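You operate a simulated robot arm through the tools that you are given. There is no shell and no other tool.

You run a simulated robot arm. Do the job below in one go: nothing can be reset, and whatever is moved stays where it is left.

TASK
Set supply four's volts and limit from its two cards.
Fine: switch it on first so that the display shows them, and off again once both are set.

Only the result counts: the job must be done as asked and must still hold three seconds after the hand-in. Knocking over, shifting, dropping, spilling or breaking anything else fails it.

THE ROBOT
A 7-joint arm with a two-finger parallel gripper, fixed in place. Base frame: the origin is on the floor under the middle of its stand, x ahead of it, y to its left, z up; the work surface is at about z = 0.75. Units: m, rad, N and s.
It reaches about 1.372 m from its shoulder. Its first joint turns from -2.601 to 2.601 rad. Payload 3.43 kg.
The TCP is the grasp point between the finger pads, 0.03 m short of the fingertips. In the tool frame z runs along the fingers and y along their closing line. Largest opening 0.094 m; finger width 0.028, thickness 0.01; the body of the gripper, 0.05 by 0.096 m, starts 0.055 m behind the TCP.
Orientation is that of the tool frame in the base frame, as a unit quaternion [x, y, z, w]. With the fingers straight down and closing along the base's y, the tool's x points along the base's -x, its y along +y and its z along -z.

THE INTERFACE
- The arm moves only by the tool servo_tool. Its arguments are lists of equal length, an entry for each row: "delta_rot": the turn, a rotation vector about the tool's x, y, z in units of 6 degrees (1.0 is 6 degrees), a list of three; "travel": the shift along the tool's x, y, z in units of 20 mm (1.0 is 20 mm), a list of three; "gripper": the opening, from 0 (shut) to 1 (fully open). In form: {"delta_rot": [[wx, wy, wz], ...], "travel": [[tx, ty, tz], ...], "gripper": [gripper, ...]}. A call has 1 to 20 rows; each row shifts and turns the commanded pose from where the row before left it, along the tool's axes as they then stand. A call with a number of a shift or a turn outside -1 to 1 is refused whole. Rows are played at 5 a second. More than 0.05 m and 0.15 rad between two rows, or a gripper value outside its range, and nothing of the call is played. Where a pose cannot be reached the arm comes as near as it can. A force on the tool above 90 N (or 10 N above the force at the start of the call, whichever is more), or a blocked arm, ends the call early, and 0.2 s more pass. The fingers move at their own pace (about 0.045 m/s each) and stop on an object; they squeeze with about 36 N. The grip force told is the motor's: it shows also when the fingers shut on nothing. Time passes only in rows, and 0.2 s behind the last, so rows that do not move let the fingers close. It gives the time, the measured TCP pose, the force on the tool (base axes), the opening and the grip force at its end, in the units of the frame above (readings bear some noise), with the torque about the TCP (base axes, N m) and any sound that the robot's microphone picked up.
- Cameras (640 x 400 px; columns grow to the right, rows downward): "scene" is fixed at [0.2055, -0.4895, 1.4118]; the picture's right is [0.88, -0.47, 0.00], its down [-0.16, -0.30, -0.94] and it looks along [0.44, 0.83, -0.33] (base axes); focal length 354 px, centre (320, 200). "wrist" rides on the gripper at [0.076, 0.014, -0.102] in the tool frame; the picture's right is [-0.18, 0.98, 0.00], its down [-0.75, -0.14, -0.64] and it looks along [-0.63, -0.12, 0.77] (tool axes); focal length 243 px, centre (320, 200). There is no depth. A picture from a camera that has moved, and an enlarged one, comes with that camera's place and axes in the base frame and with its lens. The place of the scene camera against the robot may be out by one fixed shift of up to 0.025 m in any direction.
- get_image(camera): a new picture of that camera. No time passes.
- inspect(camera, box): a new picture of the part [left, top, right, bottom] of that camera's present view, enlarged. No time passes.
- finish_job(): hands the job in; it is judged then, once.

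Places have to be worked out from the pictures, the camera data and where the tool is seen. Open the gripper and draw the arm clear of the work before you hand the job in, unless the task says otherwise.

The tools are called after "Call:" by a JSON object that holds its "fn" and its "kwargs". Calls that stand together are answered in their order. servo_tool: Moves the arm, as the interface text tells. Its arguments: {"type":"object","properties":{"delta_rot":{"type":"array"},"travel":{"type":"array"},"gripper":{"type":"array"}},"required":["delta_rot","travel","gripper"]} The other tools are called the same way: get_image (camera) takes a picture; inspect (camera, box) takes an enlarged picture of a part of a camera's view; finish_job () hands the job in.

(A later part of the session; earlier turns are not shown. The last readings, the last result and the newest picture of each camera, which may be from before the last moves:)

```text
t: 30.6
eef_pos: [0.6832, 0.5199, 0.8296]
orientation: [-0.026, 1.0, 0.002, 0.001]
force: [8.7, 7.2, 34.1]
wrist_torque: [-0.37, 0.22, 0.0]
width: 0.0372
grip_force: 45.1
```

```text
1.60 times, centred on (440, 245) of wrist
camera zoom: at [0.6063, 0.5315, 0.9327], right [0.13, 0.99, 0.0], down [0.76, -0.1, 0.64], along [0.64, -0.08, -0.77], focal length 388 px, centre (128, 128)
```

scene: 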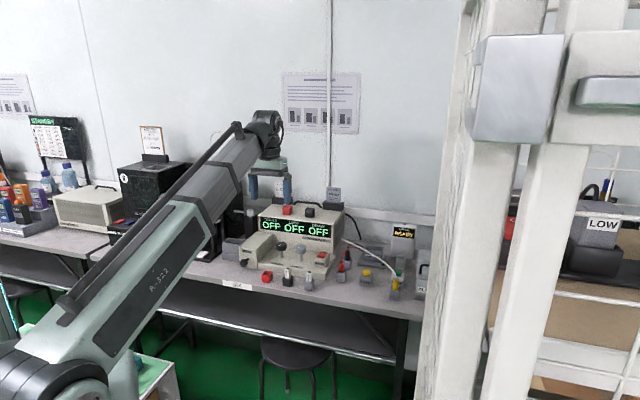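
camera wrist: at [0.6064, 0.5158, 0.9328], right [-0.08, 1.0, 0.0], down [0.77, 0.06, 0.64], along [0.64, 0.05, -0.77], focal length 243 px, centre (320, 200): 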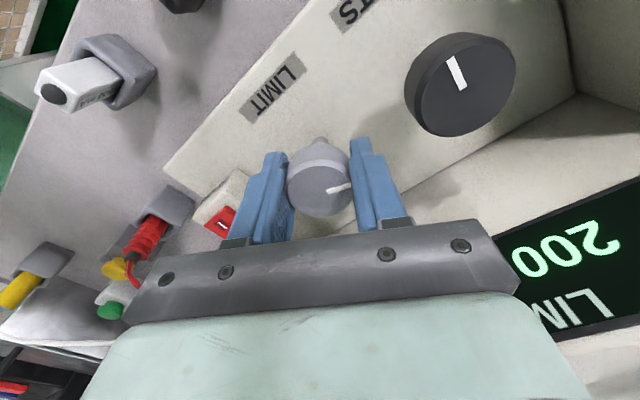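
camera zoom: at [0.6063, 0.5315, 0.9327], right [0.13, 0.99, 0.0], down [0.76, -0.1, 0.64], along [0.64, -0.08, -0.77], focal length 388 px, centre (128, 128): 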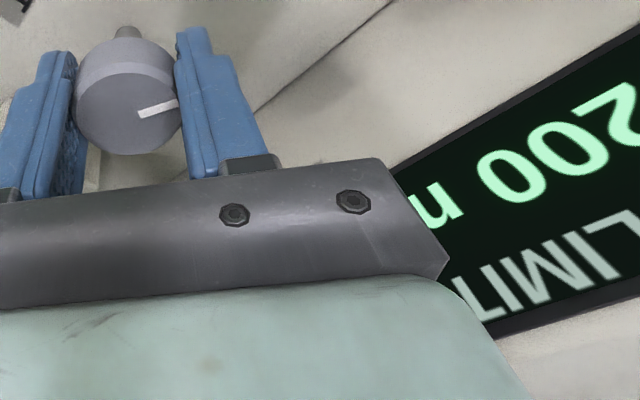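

Still 200 mA at 87°. I relieve the vertical load and go to about 93° to judge the middle of the step.

Call:
{"fn": "servo_tool", "kwargs": {"delta_rot": [[0, 0, 0], [0, 0, 0]], "travel": [[-0.03, 0.03, -0.08], [0, 0, 0]], "gripper": [0.35, 0.35]}}

Call:
{"fn": "servo_tool", "kwargs": {"delta_rot": [[0, 0, 0.5], [0, 0, 0.5], [0, 0, 0]], "travel": [[0, 0, 0], [0, 0, 0], [0, 0, 0]], "gripper": [0.35, 0.35, 0.35]}}

Call:
{"fn": "inspect", "kwargs": {"camera": "wrist", "box": [240, 120, 640, 370]}}

```text
t: 31.2
eef_pos: [0.6832, 0.5214, 0.8299]
orientation: [-0.026, 1.0, 0.0, 0.0]
force: [10.0, 8.0, 22.8]
wrist_torque: [0.11, -1.07, 0.03]
width: 0.0372
grip_force: 45.0
```

```text
t: 32.0
eef_pos: [0.6814, 0.5212, 0.8297]
orientation: [0.026, 1.0, 0.001, 0.0]
force: [6.4, 15.3, 27.4]
wrist_torque: [-0.22, -0.7, 0.01]
width: 0.0373
grip_force: 45.1
```

```text
1.60 times, centred on (440, 245) of wrist
camera zoom: at [0.608, 0.5396, 0.9327], right [0.24, 0.97, 0.0], down [0.74, -0.18, 0.64], along [0.62, -0.15, -0.77], focal length 388 px, centre (128, 128)
```

zoom: 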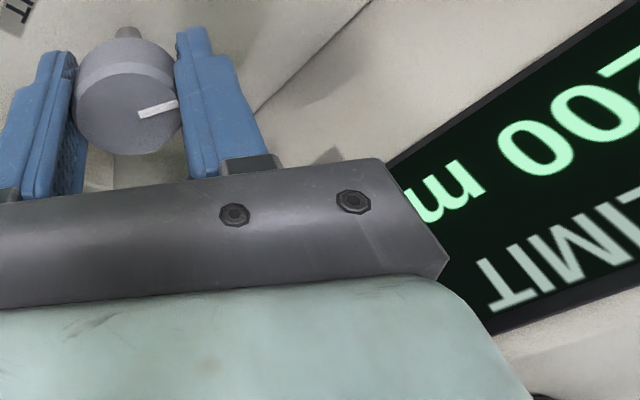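

Still 200 mA at 93°, so the step looks about 30° wide with its middle near 90°. I turn back about 2.5°, relieve the load, release and lift off.

Call:
{"fn": "servo_tool", "kwargs": {"delta_rot": [[0, 0, -0.4], [0, 0, 0], [0, 0, 0]], "travel": [[-0.03, 0.05, -0.08], [0, 0, 0], [0, 0, 0]], "gripper": [0.35, 0.35, 0.35]}}

Call:
{"fn": "servo_tool", "kwargs": {"delta_rot": [[0, 0, 0], [0, 0, 0], [0, 0, 0], [0, 0, 0], [0, 0, 0], [0, 0, 0], [0, 0, 0], [0, 0, 0]], "travel": [[0, 0, 0], [0, 0, 0], [0, 0, 0], [0, 0, -0.5], [0, 0, -1], [0, 0, -1], [0, 0, -1], [0, 0, 0]], "gripper": [0.66, 0.66, 0.66, 0.66, 0.66, 0.66, 0.66, 0.66]}}

Call:
{"fn": "get_image", "kwargs": {"camera": "wrist"}}

Call:
{"fn": "inspect", "kwargs": {"camera": "scene", "box": [240, 190, 370, 280]}}

```text
t: 32.8
eef_pos: [0.6829, 0.5195, 0.83]
orientation: [0.005, 1.0, -0.001, 0.0]
force: [-7.6, 7.6, -2.1]
wrist_torque: [0.65, -1.04, 0.03]
width: 0.0372
grip_force: 44.8
```

```text
t: 34.6
eef_pos: [0.6862, 0.5213, 0.9008]
orientation: [0.005, 1.0, 0.001, 0.0]
force: [-0.1, 0.2, 0.1]
wrist_torque: [0.0, 0.01, -0.02]
width: 0.062
grip_force: 0.1
```

```text
taken
camera wrist: at [0.6103, 0.5376, 1.0032], right [0.19, 0.98, 0.0], down [0.75, -0.15, 0.64], along [0.63, -0.12, -0.77], focal length 243 px, centre (320, 200)
```

wrist: 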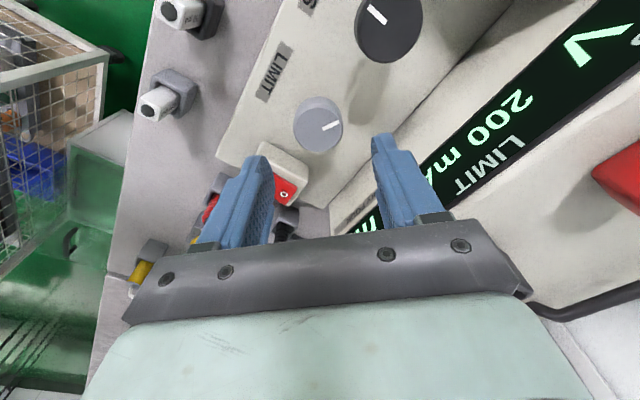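

```text
4.44 times, centred on (305, 235) of scene
camera zoom: at [0.2055, -0.4895, 1.4118], right [0.88, -0.47, 0.0], down [-0.16, -0.3, -0.94], along [0.44, 0.83, -0.33], focal length 1572 px, centre (387, 44)
```

zoom: 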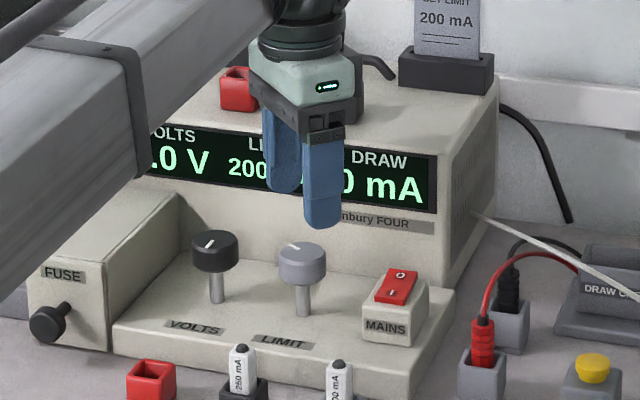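

LIMIT now reads 200 mA and the supply has not moved. I go over to the VOLTS knob and yaw anticlockwise about 105° so there is plenty of clockwise range.

Call:
{"fn": "servo_tool", "kwargs": {"delta_rot": [[0, 0, 0], [0, 0, 0], [0, 0, 0], [0, 0, -1], [0, 0, -1], [0, 0, -1], [0, 0, -1], [0, 0, -1], [0, 0, -1], [0, 0, -1], [0, 0, 0]], "travel": [[0.945, 0.868, 0], [0.945, 0.868, 0], [0.945, 0.868, 0], [0, 0, 0], [0, 0, 0], [0, 0, 0], [0, 0, 0], [0, 0, 0], [0, 0, 0], [0, 0, 0], [0, 0, 0]], "gripper": [0.62, 0.62, 0.62, 0.62, 0.62, 0.62, 0.62, 0.62, 0.62, 0.62, 0.62]}}

Call:
{"fn": "inspect", "kwargs": {"camera": "wrist", "box": [240, 60, 480, 210]}}

Call:
{"fn": "get_image", "kwargs": {"camera": "wrist"}}

```text
t: 37.0
eef_pos: [0.6289, 0.5741, 0.9026]
orientation: [-0.354, 0.935, 0.0, 0.0]
force: [0.6, 0.6, -0.2]
wrist_torque: [-0.01, -0.02, 0.01]
width: 0.0584
grip_force: 0.1
```

```text
2.67 times, centred on (360, 135) of wrist
camera zoom: at [0.5625, 0.5345, 1.0044], right [-0.51, 0.86, 0.0], down [0.66, 0.39, 0.64], along [0.55, 0.33, -0.77], focal length 647 px, centre (213, 373)
```

zoom: 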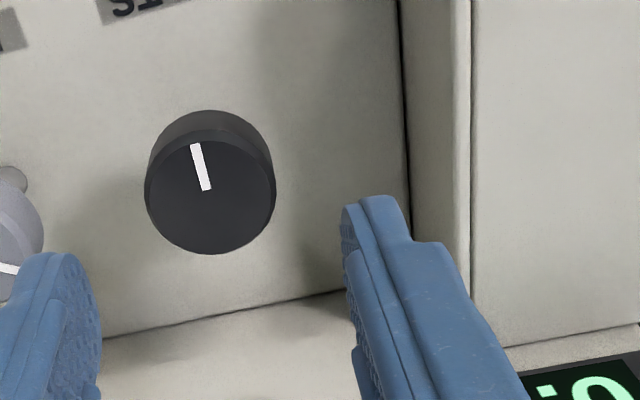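

```text
taken
camera wrist: at [0.5625, 0.5345, 1.0044], right [-0.51, 0.86, 0.0], down [0.66, 0.39, 0.64], along [0.55, 0.33, -0.77], focal length 243 px, centre (320, 200)
```

wrist: 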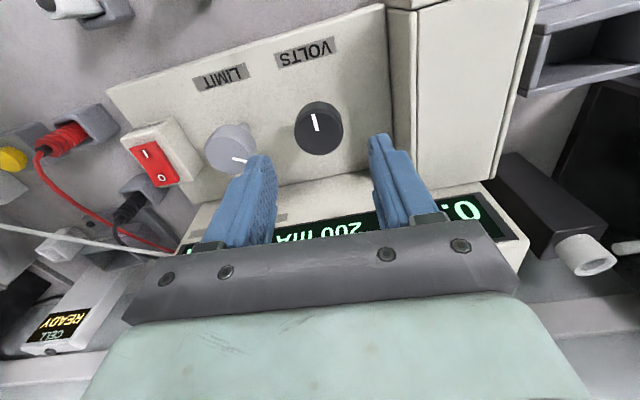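

VOLTS knob centre reads (0.6296,0.5736), within about 1 mm of the TCP. I continue the yaw for another 60° and recheck centring.

Call:
{"fn": "servo_tool", "kwargs": {"delta_rot": [[0, 0, -1], [0, 0, -1], [0, 0, -1], [0, 0, -1], [0, 0, -1], [0, 0, -1], [0, 0, -1], [0, 0, -1], [0, 0, -1], [0, 0, -1], [0, 0, 0]], "travel": [[0, 0, 0], [0, 0, 0], [0, 0, 0], [0, 0, 0], [0, 0, 0], [0, 0, 0], [0, 0, 0], [0, 0, 0], [0, 0, 0], [0, 0, 0], [0, 0, 0]], "gripper": [0.62, 0.62, 0.62, 0.62, 0.62, 0.62, 0.62, 0.62, 0.62, 0.62, 0.62]}}

Call:
{"fn": "inspect", "kwargs": {"camera": "wrist", "box": [240, 60, 480, 210]}}

Call:
{"fn": "get_image", "kwargs": {"camera": "wrist"}}

Call:
{"fn": "inspect", "kwargs": {"camera": "scene", "box": [220, 170, 380, 280]}}

```text
t: 39.4
eef_pos: [0.6293, 0.5739, 0.9014]
orientation: [0.774, -0.633, 0.0, 0.0]
force: [0.6, 1.2, 1.3]
wrist_torque: [-0.04, 0.02, 0.01]
width: 0.0583
grip_force: 0.1
```

```text
2.67 times, centred on (360, 135) of wrist
camera zoom: at [0.6296, 0.4963, 1.0035], right [-1.0, -0.02, 0.0], down [-0.01, 0.77, 0.64], along [-0.01, 0.64, -0.77], focal length 647 px, centre (213, 373)
```

zoom: 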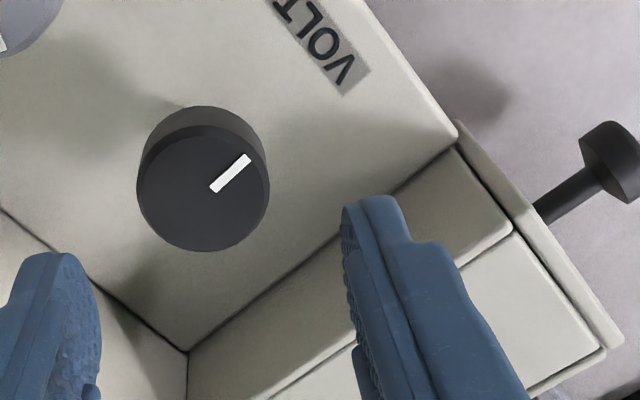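

```text
taken
camera wrist: at [0.6296, 0.4963, 1.0035], right [-1.0, -0.02, 0.0], down [-0.01, 0.77, 0.64], along [-0.01, 0.64, -0.77], focal length 243 px, centre (320, 200)
```

wrist: 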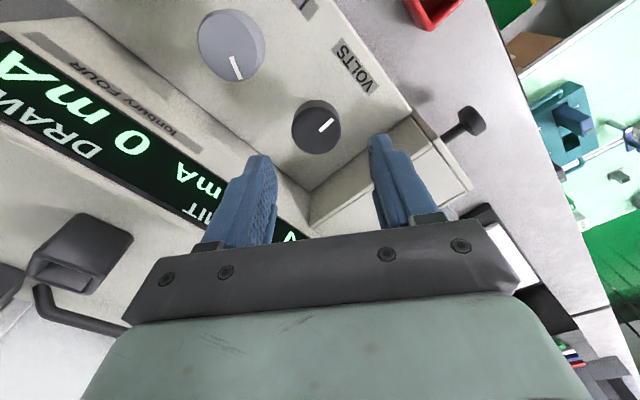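

```text
3.64 times, centred on (300, 225) of scene
camera zoom: at [0.2055, -0.4895, 1.4118], right [0.88, -0.47, 0.0], down [-0.16, -0.3, -0.94], along [0.44, 0.83, -0.33], focal length 1286 px, centre (393, 109)
```

zoom: 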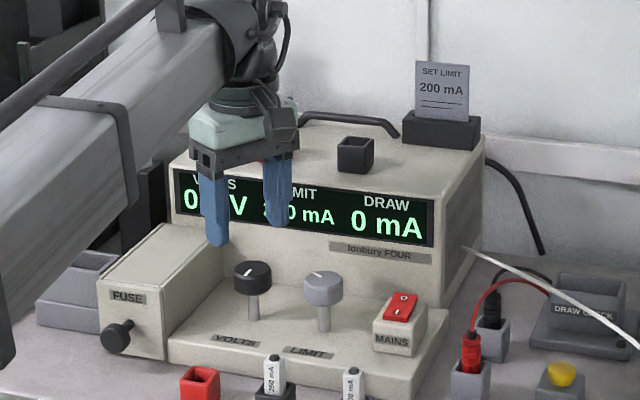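

Tool x is at about 281°, and the knob sits about 2 mm off along the closing line. I correct, lower around the VOLTS cap to z≈0.83 and close.

Call:
{"fn": "servo_tool", "kwargs": {"delta_rot": [[0, 0, 0], [0, 0, 0], [0, 0, 0], [0, 0, 0], [0, 0, 0], [0, 0, 0], [0, 0, 0]], "travel": [[0.05, -0.075, 0], [0, 0, 0.714], [0, 0, 0.714], [0, 0, 0.714], [0, 0, 0.714], [0, 0, 0.714], [0, 0, 0]], "gripper": [0.62, 0.62, 0.62, 0.62, 0.62, 0.62, 0.62]}}

Call:
{"fn": "get_image", "kwargs": {"camera": "wrist"}}

Call:
{"fn": "inspect", "kwargs": {"camera": "scene", "box": [220, 190, 350, 280]}}

```text
t: 41.0
eef_pos: [0.6301, 0.5732, 0.8303]
orientation: [0.774, -0.634, 0.0, 0.0]
force: [0.4, -0.6, -0.5]
wrist_torque: [-0.03, -0.01, -0.01]
width: 0.0582
grip_force: 0.0
```

```text
taken
camera wrist: at [0.6314, 0.4953, 0.9331], right [-1.0, -0.01, 0.0], down [-0.01, 0.77, 0.64], along [-0.01, 0.64, -0.77], focal length 243 px, centre (320, 200)
```

wrist: 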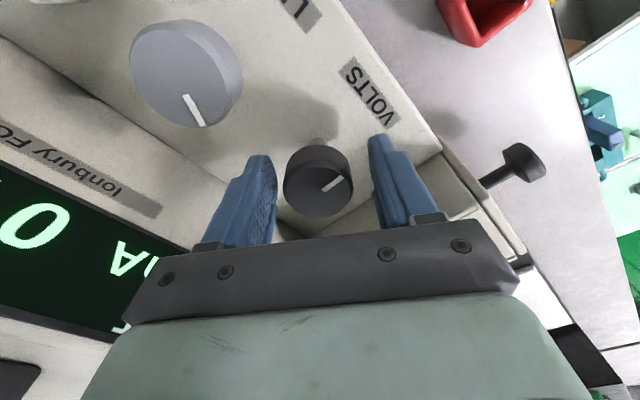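

```text
4.44 times, centred on (285, 235) of scene
camera zoom: at [0.2055, -0.4895, 1.4118], right [0.88, -0.47, 0.0], down [-0.16, -0.3, -0.94], along [0.44, 0.83, -0.33], focal length 1572 px, centre (476, 44)
```

zoom: 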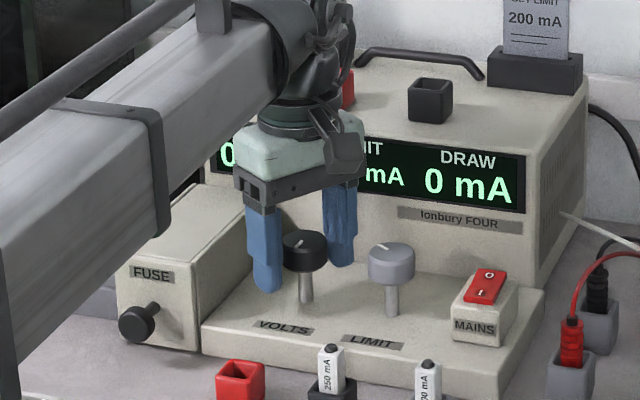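

The fingers straddle the VOLTS cap, and the scene view still shows its first digit. I close and read the force.

Call:
{"fn": "servo_tool", "kwargs": {"delta_rot": [[0, 0, 0], [0, 0, 0], [0, 0, 0], [0, 0, 0]], "travel": [[0, 0, 0], [0, 0, 0], [0, 0, 0], [0, 0, 0]], "gripper": [0.35, 0.35, 0.35, 0.35]}}

```text
t: 42.0
eef_pos: [0.6302, 0.5728, 0.8304]
orientation: [0.774, -0.633, 0.002, -0.002]
force: [15.8, 3.4, 0.4]
wrist_torque: [-0.02, -0.08, -0.14]
width: 0.0376
grip_force: 45.2
```

A 16 N push toward +x, as before. I shift 1.5 mm to relieve it, then turn 15° clockwise.

Call:
{"fn": "servo_tool", "kwargs": {"delta_rot": [[0, 0, 0], [0, 0, 0]], "travel": [[0.0, -0.07, 0], [0, 0, 0]], "gripper": [0.35, 0.35]}}

Call:
{"fn": "servo_tool", "kwargs": {"delta_rot": [[0, 0, 0.5], [0, 0, 0.5], [0, 0, 0.5], [0, 0, 0.5], [0, 0, 0.5], [0, 0, 0]], "travel": [[0, 0, 0], [0, 0, 0], [0, 0, 0], [0, 0, 0], [0, 0, 0], [0, 0, 0]], "gripper": [0.35, 0.35, 0.35, 0.35, 0.35, 0.35]}}

Call:
{"fn": "inspect", "kwargs": {"camera": "scene", "box": [220, 190, 350, 280]}}

Call:
{"fn": "get_image", "kwargs": {"camera": "wrist"}}

```text
t: 42.6
eef_pos: [0.631, 0.5732, 0.8297]
orientation: [0.774, -0.633, 0.0, 0.0]
force: [2.4, 1.5, -2.2]
wrist_torque: [0.09, -0.82, -0.11]
width: 0.0374
grip_force: 45.5
```

```text
t: 44.0
eef_pos: [0.6309, 0.5716, 0.8317]
orientation: [-0.685, 0.729, 0.001, 0.0]
force: [-2.6, -5.9, 17.5]
wrist_torque: [-0.84, 0.05, -0.01]
width: 0.0375
grip_force: 45.2
```

```text
4.44 times, centred on (285, 235) of scene
camera zoom: at [0.2055, -0.4895, 1.4118], right [0.88, -0.47, 0.0], down [-0.16, -0.3, -0.94], along [0.44, 0.83, -0.33], focal length 1572 px, centre (476, 44)
```

zoom: 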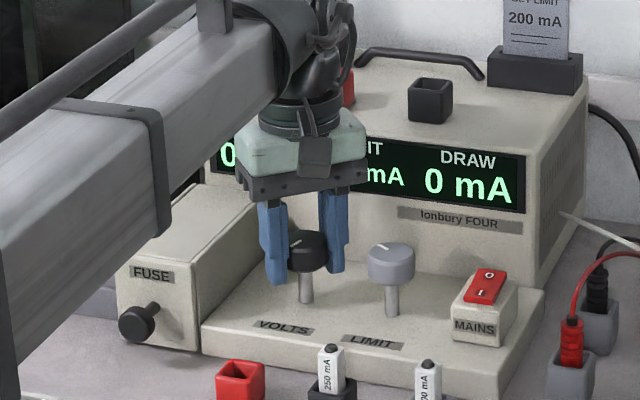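

```text
taken
camera wrist: at [0.6122, 0.4982, 0.9331], right [-0.97, 0.25, 0.0], down [0.19, 0.74, 0.64], along [0.16, 0.62, -0.77], focal length 243 px, centre (320, 200)
```

wrist: 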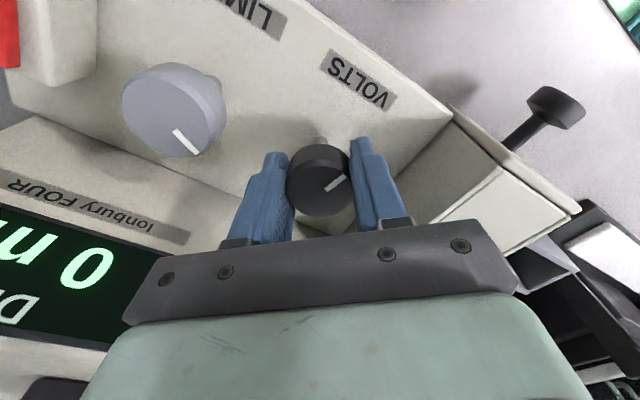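

The volts' first digit seems to be still 0. I enlarge it and turn another 15° with a small upward relief.

Call:
{"fn": "servo_tool", "kwargs": {"delta_rot": [[0, 0, 0], [0, 0, 0.5], [0, 0, 0.5], [0, 0, 0.5], [0, 0, 0.5], [0, 0, 0.5], [0, 0, 0]], "travel": [[0, 0, -0.06], [0, 0, 0], [0, 0, 0], [0, 0, 0], [0, 0, 0], [0, 0, 0], [0, 0, 0]], "gripper": [0.35, 0.35, 0.35, 0.35, 0.35, 0.35, 0.35]}}

Call:
{"fn": "inspect", "kwargs": {"camera": "scene", "box": [255, 205, 315, 245]}}

Call:
{"fn": "get_image", "kwargs": {"camera": "wrist"}}

```text
t: 45.6
eef_pos: [0.6292, 0.5726, 0.8299]
orientation: [-0.583, 0.812, -0.001, 0.0]
force: [-6.7, -17.0, -18.8]
wrist_torque: [-0.55, 0.01, 0.0]
width: 0.0374
grip_force: 45.5
```

```text
10.00 times, centred on (285, 225) of scene
camera zoom: at [0.2055, -0.4895, 1.4118], right [0.88, -0.47, 0.0], down [-0.16, -0.3, -0.94], along [0.44, 0.83, -0.33], focal length 3536 px, centre (670, -50)
```

zoom: 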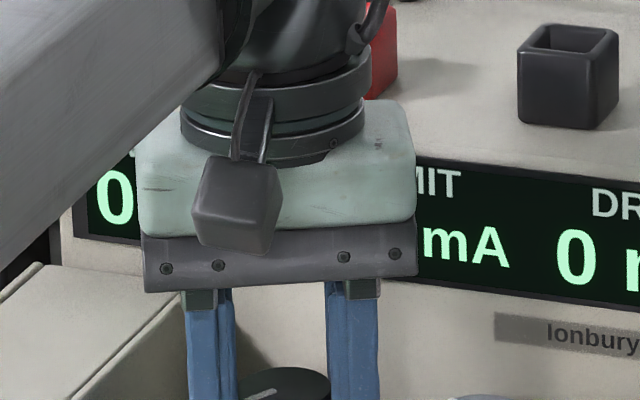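

```text
taken
camera wrist: at [0.5932, 0.506, 0.9333], right [-0.87, 0.49, 0.0], down [0.38, 0.67, 0.64], along [0.31, 0.56, -0.77], focal length 243 px, centre (320, 200)
```

wrist: 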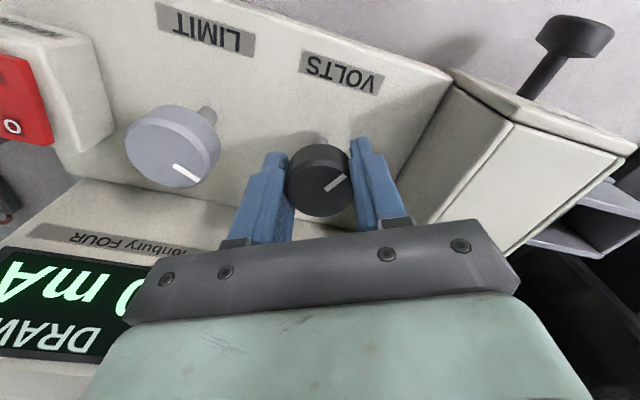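

Still "0." at 30°. I relieve the load and turn another 15°.

Call:
{"fn": "servo_tool", "kwargs": {"delta_rot": [[0, 0, 0], [0, 0, 0.5], [0, 0, 0.5], [0, 0, 0.5], [0, 0, 0.5], [0, 0, 0.5], [0, 0, 0]], "travel": [[0.085, 0, 0.04], [0, 0, 0], [0, 0, 0], [0, 0, 0], [0, 0, 0], [0, 0, 0], [0, 0, 0]], "gripper": [0.35, 0.35, 0.35, 0.35, 0.35, 0.35, 0.35]}}

Call:
{"fn": "inspect", "kwargs": {"camera": "scene", "box": [255, 205, 315, 245]}}

Call:
{"fn": "get_image", "kwargs": {"camera": "wrist"}}

```text
t: 47.2
eef_pos: [0.6303, 0.5725, 0.8304]
orientation: [-0.473, 0.881, 0.001, 0.003]
force: [-0.2, 13.8, 30.4]
wrist_torque: [-0.53, 0.45, -0.01]
width: 0.0374
grip_force: 45.2
```

```text
10.00 times, centred on (285, 225) of scene
camera zoom: at [0.2055, -0.4895, 1.4118], right [0.88, -0.47, 0.0], down [-0.16, -0.3, -0.94], along [0.44, 0.83, -0.33], focal length 3536 px, centre (670, -50)
```

zoom: 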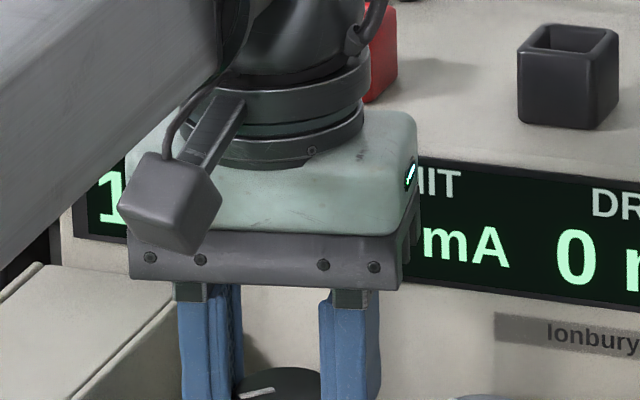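

```text
taken
camera wrist: at [0.5764, 0.5177, 0.9327], right [-0.72, 0.7, 0.0], down [0.53, 0.55, 0.65], along [0.45, 0.46, -0.76], focal length 243 px, centre (320, 200)
```

wrist: 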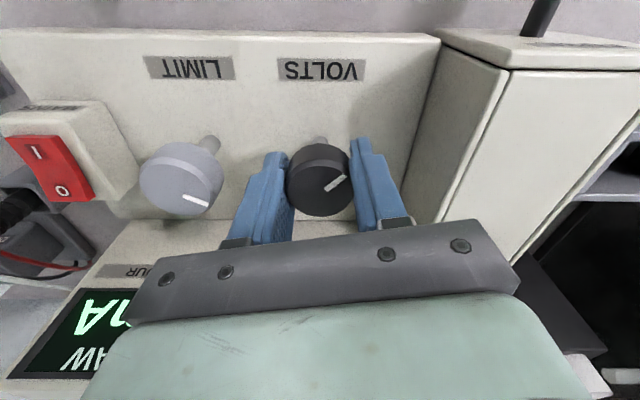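

Now the reading starts with "1" at 45°. I keep turning in 15° portions, relieving the load between them.

Call:
{"fn": "servo_tool", "kwargs": {"delta_rot": [[0, 0, 0], [0, 0, 0.5], [0, 0, 0.5], [0, 0, 0.5], [0, 0, 0.5], [0, 0, 0.5], [0, 0, 0]], "travel": [[-0.05, 0.035, -0.05], [0, 0, 0], [0, 0, 0], [0, 0, 0], [0, 0, 0], [0, 0, 0], [0, 0, 0]], "gripper": [0.35, 0.35, 0.35, 0.35, 0.35, 0.35, 0.35]}}

Call:
{"fn": "get_image", "kwargs": {"camera": "wrist"}}

Call:
{"fn": "inspect", "kwargs": {"camera": "scene", "box": [255, 205, 315, 245]}}

```text
t: 48.8
eef_pos: [0.6304, 0.5733, 0.8298]
orientation: [-0.354, 0.935, 0.001, 0.0]
force: [3.3, 20.1, 6.0]
wrist_torque: [0.44, -0.34, 0.01]
width: 0.0374
grip_force: 45.5
```

```text
taken
camera wrist: at [0.5638, 0.5341, 0.9329], right [-0.51, 0.86, 0.0], down [0.66, 0.39, 0.64], along [0.55, 0.33, -0.77], focal length 243 px, centre (320, 200)
```

wrist: 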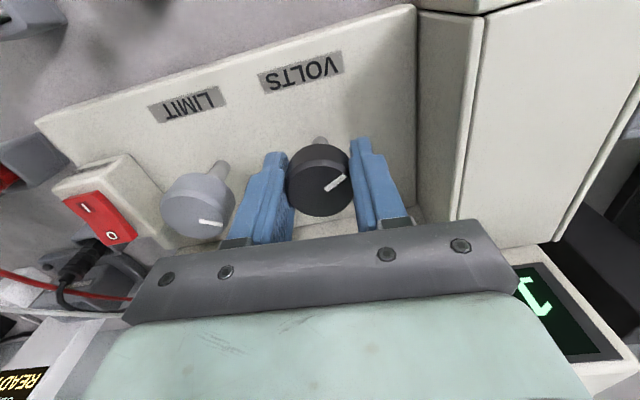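

```text
10.00 times, centred on (285, 225) of scene
camera zoom: at [0.2055, -0.4895, 1.4118], right [0.88, -0.47, 0.0], down [-0.16, -0.3, -0.94], along [0.44, 0.83, -0.33], focal length 3536 px, centre (670, -50)
```

zoom: 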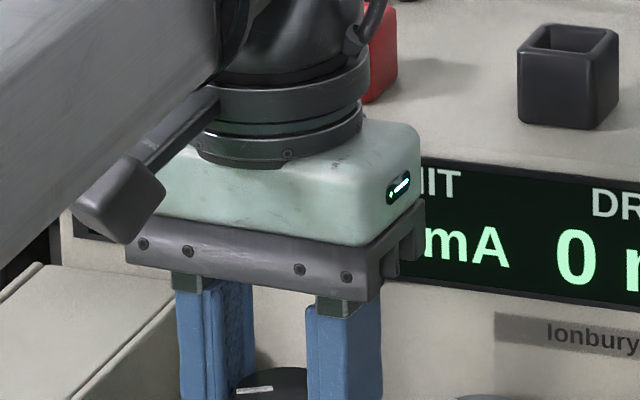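

At 60° it still starts with "1". I relieve and go another 15°, checking the digits with the wrist camera.

Call:
{"fn": "servo_tool", "kwargs": {"delta_rot": [[0, 0, 0], [0, 0, 0.5], [0, 0, 0.5], [0, 0, 0.5], [0, 0, 0.5], [0, 0, 0.5], [0, 0, 0]], "travel": [[-0.075, 0.06, -0.02], [0, 0, 0], [0, 0, 0], [0, 0, 0], [0, 0, 0], [0, 0, 0], [0, 0, 0]], "gripper": [0.35, 0.35, 0.35, 0.35, 0.35, 0.35, 0.35]}}

Call:
{"fn": "inspect", "kwargs": {"camera": "wrist", "box": [240, 120, 640, 370]}}

```text
t: 50.4
eef_pos: [0.6295, 0.5723, 0.8294]
orientation: [-0.227, 0.974, -0.001, -0.001]
force: [-10.8, -10.9, -20.8]
wrist_torque: [-0.37, 1.03, -0.04]
width: 0.0374
grip_force: 45.5
```

```text
1.60 times, centred on (440, 245) of wrist
camera zoom: at [0.556, 0.5533, 0.9333], right [-0.27, 0.96, 0.0], down [0.74, 0.21, 0.64], along [0.62, 0.17, -0.77], focal length 388 px, centre (128, 128)
```

zoom: 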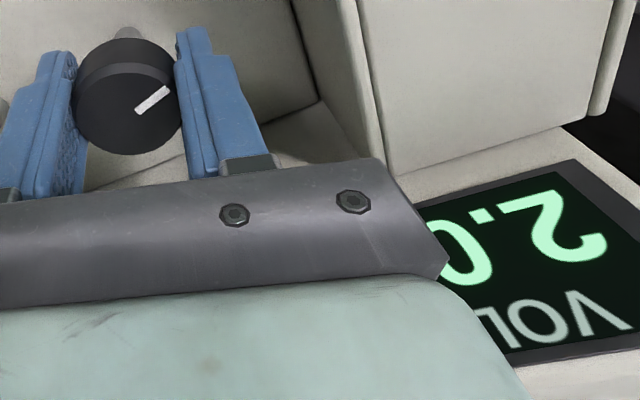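

It reads 2.0 V at 75° of turning. I relieve, turn just 6° more and see how finely the reading moves.

Call:
{"fn": "servo_tool", "kwargs": {"delta_rot": [[0, 0, 0], [0, 0, 0.5], [0, 0, 0.5], [0, 0, 0]], "travel": [[0.07, -0.025, 0.035], [0, 0, 0], [0, 0, 0], [0, 0, 0]], "gripper": [0.35, 0.35, 0.35, 0.35]}}

Call:
{"fn": "inspect", "kwargs": {"camera": "wrist", "box": [240, 120, 640, 370]}}

```text
t: 51.4
eef_pos: [0.629, 0.5733, 0.8318]
orientation: [-0.177, 0.984, 0.001, 0.0]
force: [-8.0, -12.4, -19.0]
wrist_torque: [0.23, 0.33, 0.03]
width: 0.0373
grip_force: 45.0
```

```text
1.60 times, centred on (440, 245) of wrist
camera zoom: at [0.5539, 0.5611, 0.9332], right [-0.17, 0.99, 0.0], down [0.76, 0.13, 0.64], along [0.63, 0.11, -0.77], focal length 388 px, centre (128, 128)
```

zoom: 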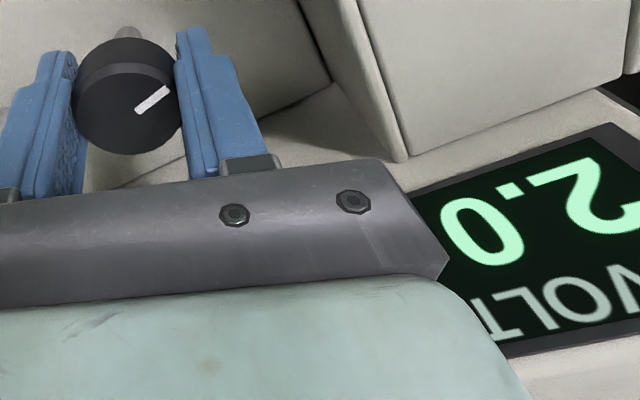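

Still 2.0 V at 81°, so the volts also move in coarse steps. I keep going 6° at a time and watch for the change.

Call:
{"fn": "servo_tool", "kwargs": {"delta_rot": [[0, 0, 0], [0, 0, 0.5], [0, 0, 0.5], [0, 0, 0]], "travel": [[0.05, -0.04, 0.06], [0, 0, 0], [0, 0, 0], [0, 0, 0]], "gripper": [0.35, 0.35, 0.35, 0.35]}}

Call:
{"fn": "inspect", "kwargs": {"camera": "wrist", "box": [240, 120, 640, 370]}}

Call:
{"fn": "servo_tool", "kwargs": {"delta_rot": [[0, 0, 0.5], [0, 0, 0.5], [0, 0, 0]], "travel": [[0, 0, 0], [0, 0, 0], [0, 0, 0]], "gripper": [0.35, 0.35, 0.35]}}

Call:
{"fn": "inspect", "kwargs": {"camera": "wrist", "box": [240, 120, 640, 370]}}

```text
t: 52.4
eef_pos: [0.6296, 0.5744, 0.8295]
orientation: [-0.125, 0.992, 0.001, 0.0]
force: [0.6, 0.4, 15.2]
wrist_torque: [-0.65, 1.08, 0.01]
width: 0.0371
grip_force: 45.2
```

```text
1.60 times, centred on (440, 245) of wrist
camera zoom: at [0.5528, 0.569, 0.933], right [-0.07, 1.0, 0.0], down [0.76, 0.05, 0.64], along [0.64, 0.04, -0.77], focal length 388 px, centre (128, 128)
```

zoom: 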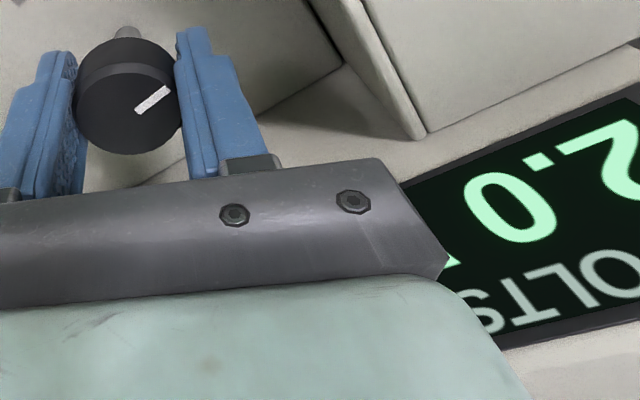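

```text
t: 53.2
eef_pos: [0.6295, 0.5736, 0.8304]
orientation: [-0.073, 0.997, 0.001, 0.002]
force: [7.2, -8.0, 22.3]
wrist_torque: [-3.06, -0.58, -0.07]
width: 0.0367
grip_force: 45.0
```

```text
1.60 times, centred on (440, 245) of wrist
camera zoom: at [0.5524, 0.577, 0.9325], right [0.04, 1.0, 0.0], down [0.76, -0.03, 0.64], along [0.64, -0.02, -0.76], focal length 388 px, centre (128, 128)
```

zoom: 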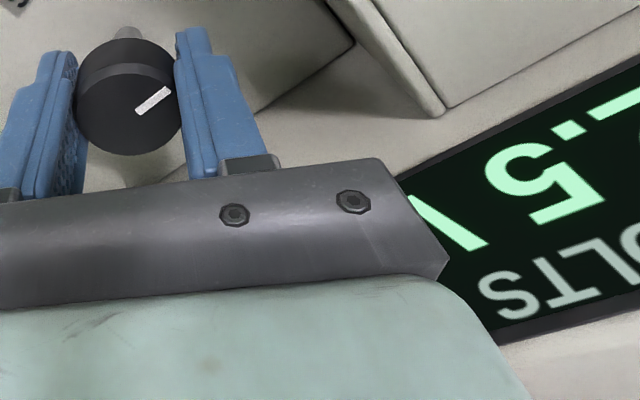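

At 93° it reads 2.5 V, so steps are 0.5 V about 18–20° apart, putting 6.0 V somewhere around 215–250° of turning. I continue in 6–12° portions to pin the step edges.

Call:
{"fn": "servo_tool", "kwargs": {"delta_rot": [[0, 0, 0], [0, 0, 0.5], [0, 0, 0.5], [0, 0, 0]], "travel": [[-0.03, -0.045, -0.06], [0, 0, 0], [0, 0, 0], [0, 0, 0]], "gripper": [0.35, 0.35, 0.35, 0.35]}}

Call:
{"fn": "inspect", "kwargs": {"camera": "wrist", "box": [240, 120, 640, 370]}}

Call:
{"fn": "servo_tool", "kwargs": {"delta_rot": [[0, 0, 0.5], [0, 0, 0.5], [0, 0, 0]], "travel": [[0, 0, 0], [0, 0, 0], [0, 0, 0]], "gripper": [0.35, 0.35, 0.35]}}

Call:
{"fn": "inspect", "kwargs": {"camera": "wrist", "box": [240, 120, 640, 370]}}

Call:
{"fn": "inspect", "kwargs": {"camera": "scene", "box": [230, 190, 360, 280]}}

```text
t: 54.2
eef_pos: [0.63, 0.5738, 0.8299]
orientation: [-0.02, 1.0, 0.002, 0.001]
force: [1.1, 35.4, 19.8]
wrist_torque: [-0.48, -0.69, 0.05]
width: 0.0371
grip_force: 45.7
```

```text
1.60 times, centred on (440, 245) of wrist
camera zoom: at [0.5533, 0.5851, 0.9324], right [0.14, 0.99, 0.0], down [0.76, -0.11, 0.64], along [0.64, -0.09, -0.77], focal length 388 px, centre (128, 128)
```

zoom: 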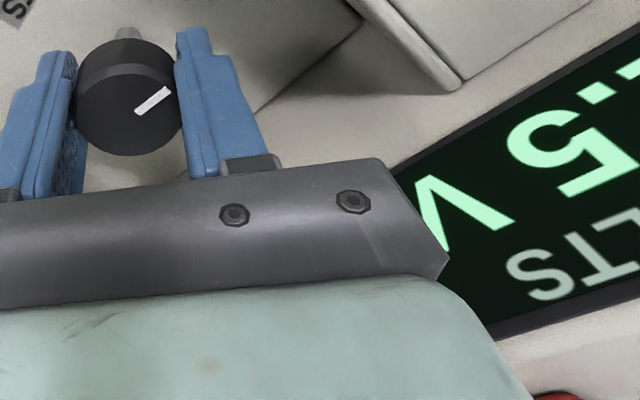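

```text
t: 55.0
eef_pos: [0.6302, 0.5753, 0.8309]
orientation: [0.032, 0.999, 0.003, 0.001]
force: [0.8, 40.0, 14.4]
wrist_torque: [-0.63, -0.73, 0.03]
width: 0.0371
grip_force: 44.5
```

```text
1.60 times, centred on (440, 245) of wrist
camera zoom: at [0.5549, 0.5931, 0.9324], right [0.25, 0.97, 0.01], down [0.74, -0.19, 0.64], along [0.62, -0.15, -0.77], focal length 388 px, centre (128, 128)
```

zoom: 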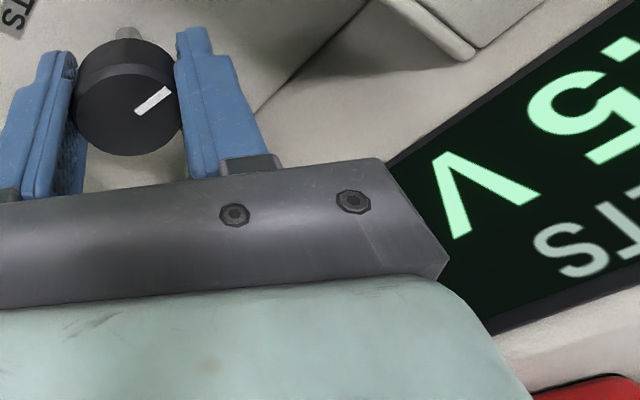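

```text
4.44 times, centred on (295, 235) of scene
camera zoom: at [0.2055, -0.4895, 1.4118], right [0.88, -0.47, 0.0], down [-0.16, -0.3, -0.94], along [0.44, 0.83, -0.33], focal length 1572 px, centre (431, 44)
```

zoom: 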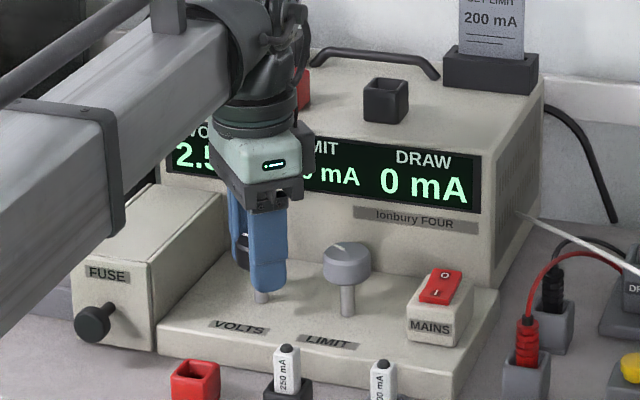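

Still 2.5 V at 105°. A 40 N side load has built up toward +y, so I relieve that and continue.

Call:
{"fn": "servo_tool", "kwargs": {"delta_rot": [[0, 0, 0], [0, 0, 0]], "travel": [[-0.01, 0.17, -0.04], [0, 0, 0]], "gripper": [0.35, 0.35]}}

Call:
{"fn": "servo_tool", "kwargs": {"delta_rot": [[0, 0, 0.5], [0, 0, 0.5], [0, 0, 0]], "travel": [[0, 0, 0], [0, 0, 0], [0, 0, 0]], "gripper": [0.35, 0.35, 0.35]}}

Call:
{"fn": "inspect", "kwargs": {"camera": "scene", "box": [230, 190, 360, 280]}}

```text
t: 55.6
eef_pos: [0.6294, 0.5747, 0.8293]
orientation: [0.032, 0.999, -0.002, 0.0]
force: [-2.7, 8.8, -5.9]
wrist_torque: [1.04, -0.84, 0.02]
width: 0.0372
grip_force: 44.8
```

```text
t: 56.4
eef_pos: [0.6285, 0.5744, 0.8298]
orientation: [0.084, 0.996, -0.001, -0.001]
force: [-6.9, -5.3, -27.1]
wrist_torque: [0.44, -0.85, 0.01]
width: 0.0371
grip_force: 45.0
```

```text
4.44 times, centred on (295, 235) of scene
camera zoom: at [0.2055, -0.4895, 1.4118], right [0.88, -0.47, 0.0], down [-0.16, -0.3, -0.94], along [0.44, 0.83, -0.33], focal length 1572 px, centre (431, 44)
```

zoom: 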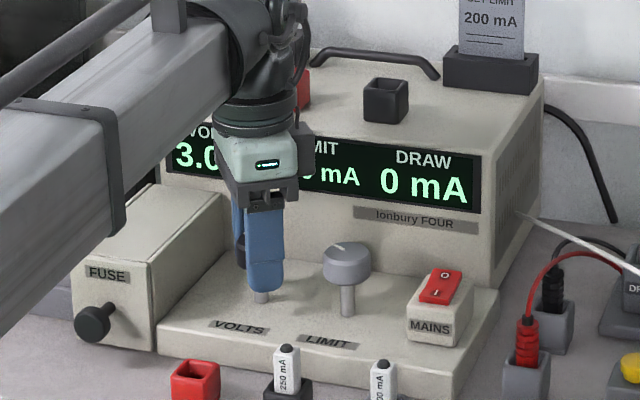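

It reads 3.0 V at 111°, and the scene view shows the digits now. I continue in 6° portions toward about 135°, checking the scene view.

Call:
{"fn": "servo_tool", "kwargs": {"delta_rot": [[0, 0, 0], [0, 0, 0.5], [0, 0, 0.5], [0, 0, 0]], "travel": [[0.03, -0.03, 0.06], [0, 0, 0], [0, 0, 0], [0, 0, 0]], "gripper": [0.35, 0.35, 0.35, 0.35]}}

Call:
{"fn": "servo_tool", "kwargs": {"delta_rot": [[0, 0, 0.5], [0, 0, 0.5], [0, 0, 0]], "travel": [[0, 0, 0], [0, 0, 0], [0, 0, 0]], "gripper": [0.35, 0.35, 0.35]}}

Call:
{"fn": "inspect", "kwargs": {"camera": "scene", "box": [230, 190, 360, 280]}}

Call:
{"fn": "get_image", "kwargs": {"camera": "wrist"}}

```text
t: 57.4
eef_pos: [0.6299, 0.5758, 0.8304]
orientation: [0.136, 0.991, 0.0, 0.0]
force: [-1.4, -9.6, -9.3]
wrist_torque: [0.16, 1.26, -0.01]
width: 0.0373
grip_force: 44.9
```

```text
t: 58.2
eef_pos: [0.6297, 0.5743, 0.8299]
orientation: [0.188, 0.982, 0.0, 0.0]
force: [0.8, -11.1, -1.5]
wrist_torque: [-0.14, 0.9, 0.01]
width: 0.0371
grip_force: 45.5
```

```text
4.44 times, centred on (295, 235) of scene
camera zoom: at [0.2055, -0.4895, 1.4118], right [0.88, -0.47, 0.0], down [-0.16, -0.3, -0.94], along [0.44, 0.83, -0.33], focal length 1572 px, centre (431, 44)
```

zoom: 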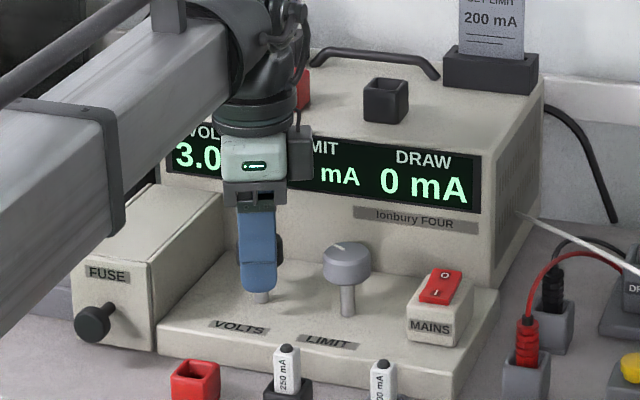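

```text
taken
camera wrist: at [0.5647, 0.6164, 0.9326], right [0.53, 0.85, 0.0], down [0.65, -0.41, 0.64], along [0.54, -0.34, -0.77], focal length 243 px, centre (320, 200)
```

wrist: 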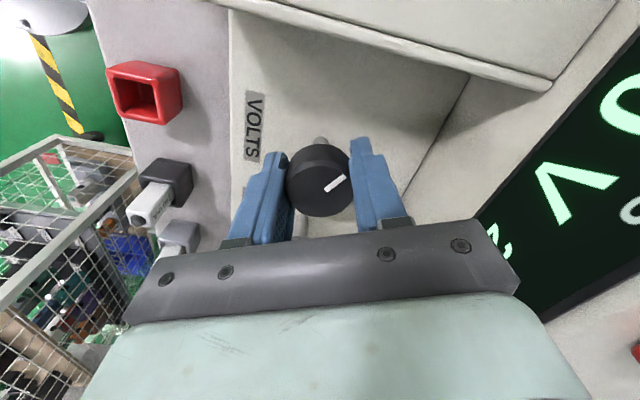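

3.0 V still at 123°, with low forces. I go on in smaller portions to find the 3.5 V edge.

Call:
{"fn": "servo_tool", "kwargs": {"delta_rot": [[0, 0, 0], [0, 0, 0.4], [0, 0, 0.3], [0, 0, 0]], "travel": [[0.02, -0.04, 0.01], [0, 0, 0], [0, 0, 0], [0, 0, 0]], "gripper": [0.35, 0.35, 0.35, 0.35]}}

Call:
{"fn": "inspect", "kwargs": {"camera": "scene", "box": [230, 190, 360, 280]}}

Call:
{"fn": "servo_tool", "kwargs": {"delta_rot": [[0, 0, 0.5], [0, 0, 0.3], [0, 0, 0]], "travel": [[0, 0, 0], [0, 0, 0], [0, 0, 0]], "gripper": [0.35, 0.35, 0.35]}}

Call:
{"fn": "inspect", "kwargs": {"camera": "scene", "box": [230, 190, 360, 280]}}

```text
t: 59.2
eef_pos: [0.6296, 0.5766, 0.8295]
orientation: [0.223, 0.975, 0.001, 0.0]
force: [3.8, -1.4, -4.9]
wrist_torque: [-0.73, -0.25, -0.01]
width: 0.0372
grip_force: 44.9
```

```text
4.44 times, centred on (295, 235) of scene
camera zoom: at [0.2055, -0.4895, 1.4118], right [0.88, -0.47, 0.0], down [-0.16, -0.3, -0.94], along [0.44, 0.83, -0.33], focal length 1572 px, centre (431, 44)
```

zoom: 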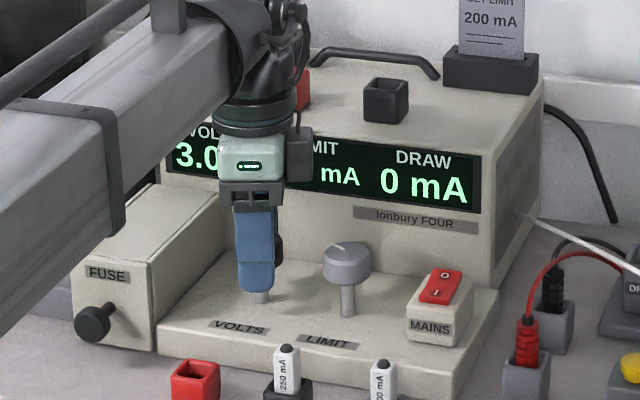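

```text
t: 60.0
eef_pos: [0.6296, 0.5731, 0.8301]
orientation: [0.264, 0.964, 0.001, 0.0]
force: [18.2, 2.9, 10.2]
wrist_torque: [-0.21, 0.93, -0.01]
width: 0.0372
grip_force: 45.2
```

```text
4.44 times, centred on (295, 235) of scene
camera zoom: at [0.2055, -0.4895, 1.4118], right [0.88, -0.47, 0.0], down [-0.16, -0.3, -0.94], along [0.44, 0.83, -0.33], focal length 1572 px, centre (431, 44)
```

zoom: 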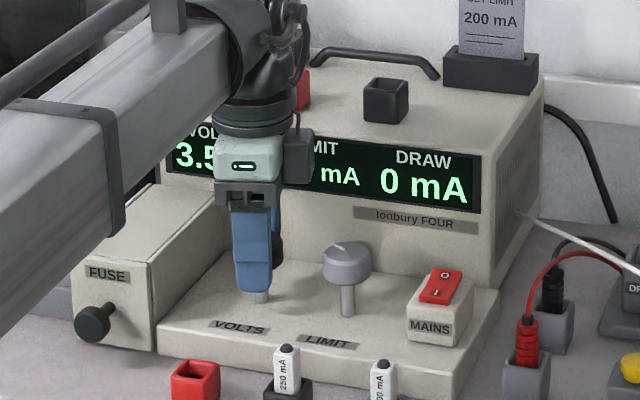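

Now 3.5 V at 132°, so the edges sit at 90°, 110° and 130°: 20° per 0.5 V, with 6.0 V centred near 240°. That's about 108° more, so I release, lift, swing the wrist back 120° and re-grip.

Call:
{"fn": "servo_tool", "kwargs": {"delta_rot": [[0, 0, 0], [0, 0, 0], [0, 0, 0], [0, 0, 0], [0, 0, 0], [0, 0, 0], [0, 0, 0], [0, 0, 0], [0, 0, 0], [0, 0, 0]], "travel": [[-0.07, 0.06, -0.04], [0, 0, 0], [0, 0, 0], [0, 0, 0], [0, 0, 0], [0, 0, -0.5], [0, 0, -1], [0, 0, -1], [0, 0, -1], [0, 0, 0]], "gripper": [0.35, 0.35, 0.62, 0.62, 0.62, 0.62, 0.62, 0.62, 0.62, 0.62]}}

Call:
{"fn": "get_image", "kwargs": {"camera": "wrist"}}

Call:
{"fn": "inspect", "kwargs": {"camera": "scene", "box": [230, 190, 360, 280]}}

```text
t: 62.2
eef_pos: [0.6288, 0.5723, 0.9003]
orientation: [0.264, 0.965, 0.0, -0.001]
force: [-0.3, 0.0, 0.0]
wrist_torque: [-0.01, -0.02, 0.01]
width: 0.0583
grip_force: 0.0
```

```text
taken
camera wrist: at [0.5713, 0.6241, 1.0036], right [0.66, 0.75, 0.0], down [0.58, -0.51, 0.64], along [0.48, -0.42, -0.77], focal length 243 px, centre (320, 200)
```

wrist: 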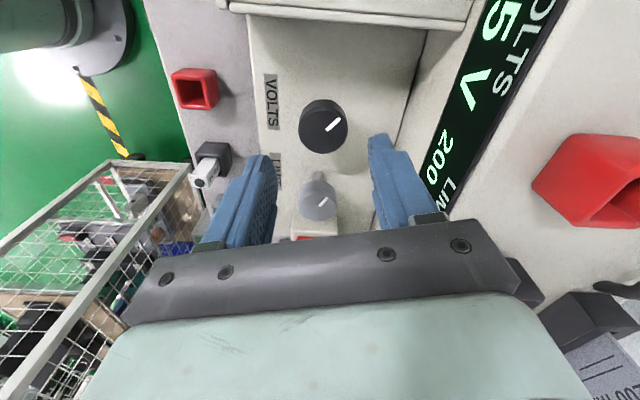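

```text
4.44 times, centred on (295, 235) of scene
camera zoom: at [0.2055, -0.4895, 1.4118], right [0.88, -0.47, 0.0], down [-0.16, -0.3, -0.94], along [0.44, 0.83, -0.33], focal length 1572 px, centre (431, 44)
```

zoom: 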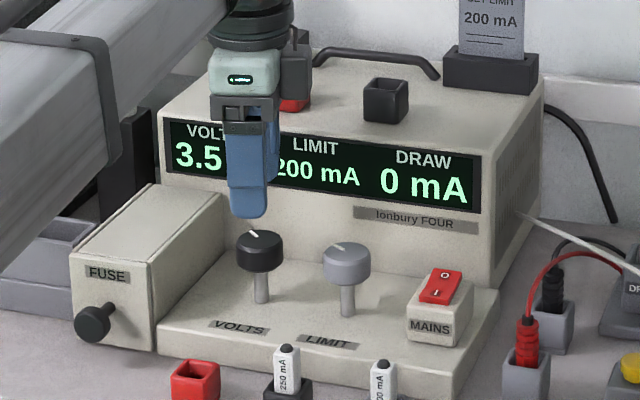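

Display shows 3.5 V and 200 mA and the knob stayed put. I swing the wrist back anticlockwise by 120° at this height.

Call:
{"fn": "servo_tool", "kwargs": {"delta_rot": [[0, 0, -1], [0, 0, -1], [0, 0, -1], [0, 0, -1], [0, 0, -1], [0, 0, -1], [0, 0, -1], [0, 0, -1], [0, 0, -1], [0, 0, -1], [0, 0, -1], [0, 0, -1], [0, 0, -1], [0, 0, -1], [0, 0, -1], [0, 0, -1], [0, 0, -1], [0, 0, -1], [0, 0, -1], [0, 0, -1]], "travel": [[0, 0, 0], [0, 0, 0], [0, 0, 0], [0, 0, 0], [0, 0, 0], [0, 0, 0], [0, 0, 0], [0, 0, 0], [0, 0, 0], [0, 0, 0], [0, 0, 0], [0, 0, 0], [0, 0, 0], [0, 0, 0], [0, 0, 0], [0, 0, 0], [0, 0, 0], [0, 0, 0], [0, 0, 0], [0, 0, 0]], "gripper": [0.62, 0.62, 0.62, 0.62, 0.62, 0.62, 0.62, 0.62, 0.62, 0.62, 0.62, 0.62, 0.62, 0.62, 0.62, 0.62, 0.62, 0.62, 0.62, 0.62]}}

Call:
{"fn": "servo_tool", "kwargs": {"delta_rot": [[0, 0, 0], [0, 0, 0]], "travel": [[0, 0, 0], [0, 0, 0]], "gripper": [0.62, 0.62]}}

Call:
{"fn": "inspect", "kwargs": {"camera": "wrist", "box": [240, 60, 480, 210]}}

```text
t: 66.4
eef_pos: [0.6313, 0.5735, 0.8996]
orientation: [-0.704, 0.711, -0.001, -0.001]
force: [-0.2, -0.3, 0.1]
wrist_torque: [0.04, 0.01, 0.05]
width: 0.0584
grip_force: 0.1
```

```text
t: 67.0
eef_pos: [0.6321, 0.5747, 0.8992]
orientation: [-0.704, 0.711, 0.0, 0.0]
force: [-0.2, -0.6, 0.7]
wrist_torque: [-0.02, -0.03, 0.02]
width: 0.0583
grip_force: 0.1
```

```text
2.67 times, centred on (360, 135) of wrist
camera zoom: at [0.6169, 0.4985, 1.0029], right [-0.98, 0.19, 0.0], down [0.15, 0.75, 0.64], along [0.12, 0.63, -0.77], focal length 647 px, centre (213, 373)
```

zoom: 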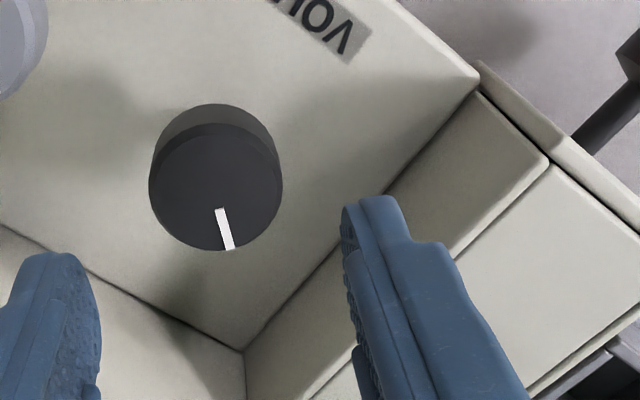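

The TCP sits within a millimetre of the knob axis. I lower again to z≈0.83, close and check the force.

Call:
{"fn": "servo_tool", "kwargs": {"delta_rot": [[0, 0, 0], [0, 0, 0], [0, 0, 0], [0, 0, 0], [0, 0, 0], [0, 0, 0], [0, 0, 0], [0, 0, 0], [0, 0, 0], [0, 0, 0]], "travel": [[0.04, 0.02, 0], [0, 0, 0.694], [0, 0, 0.694], [0, 0, 0.694], [0, 0, 0.694], [0, 0, 0.694], [0, 0, 0], [0, 0, 0], [0, 0, 0], [0, 0, 0]], "gripper": [0.62, 0.62, 0.62, 0.62, 0.62, 0.62, 0.62, 0.35, 0.35, 0.35]}}

Call:
{"fn": "servo_tool", "kwargs": {"delta_rot": [[0, 0, 0]], "travel": [[0, 0, 0]], "gripper": [0.35]}}

Call:
{"fn": "inspect", "kwargs": {"camera": "scene", "box": [230, 190, 360, 280]}}

```text
t: 69.2
eef_pos: [0.6316, 0.5748, 0.8327]
orientation: [-0.703, 0.711, 0.0, 0.0]
force: [-6.4, -0.4, -3.1]
wrist_torque: [0.12, -0.15, 0.02]
width: 0.0378
grip_force: 43.3
```

```text
t: 69.6
eef_pos: [0.6312, 0.5747, 0.8323]
orientation: [-0.704, 0.71, 0.001, 0.0]
force: [-8.9, -0.4, -6.1]
wrist_torque: [0.18, -0.3, 0.02]
width: 0.0379
grip_force: 45.0
```

```text
4.44 times, centred on (295, 235) of scene
camera zoom: at [0.2055, -0.4895, 1.4118], right [0.88, -0.47, 0.0], down [-0.16, -0.3, -0.94], along [0.44, 0.83, -0.33], focal length 1572 px, centre (431, 44)
```

zoom: 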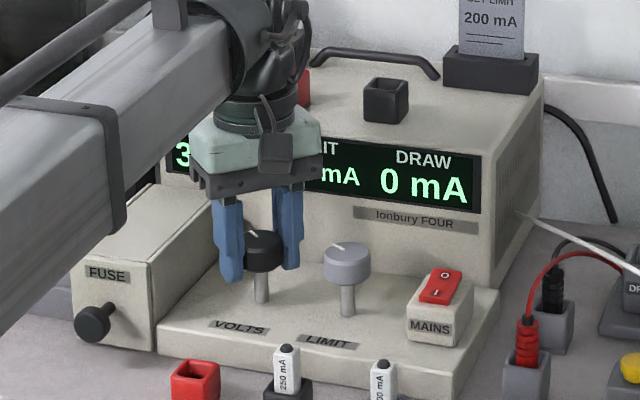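

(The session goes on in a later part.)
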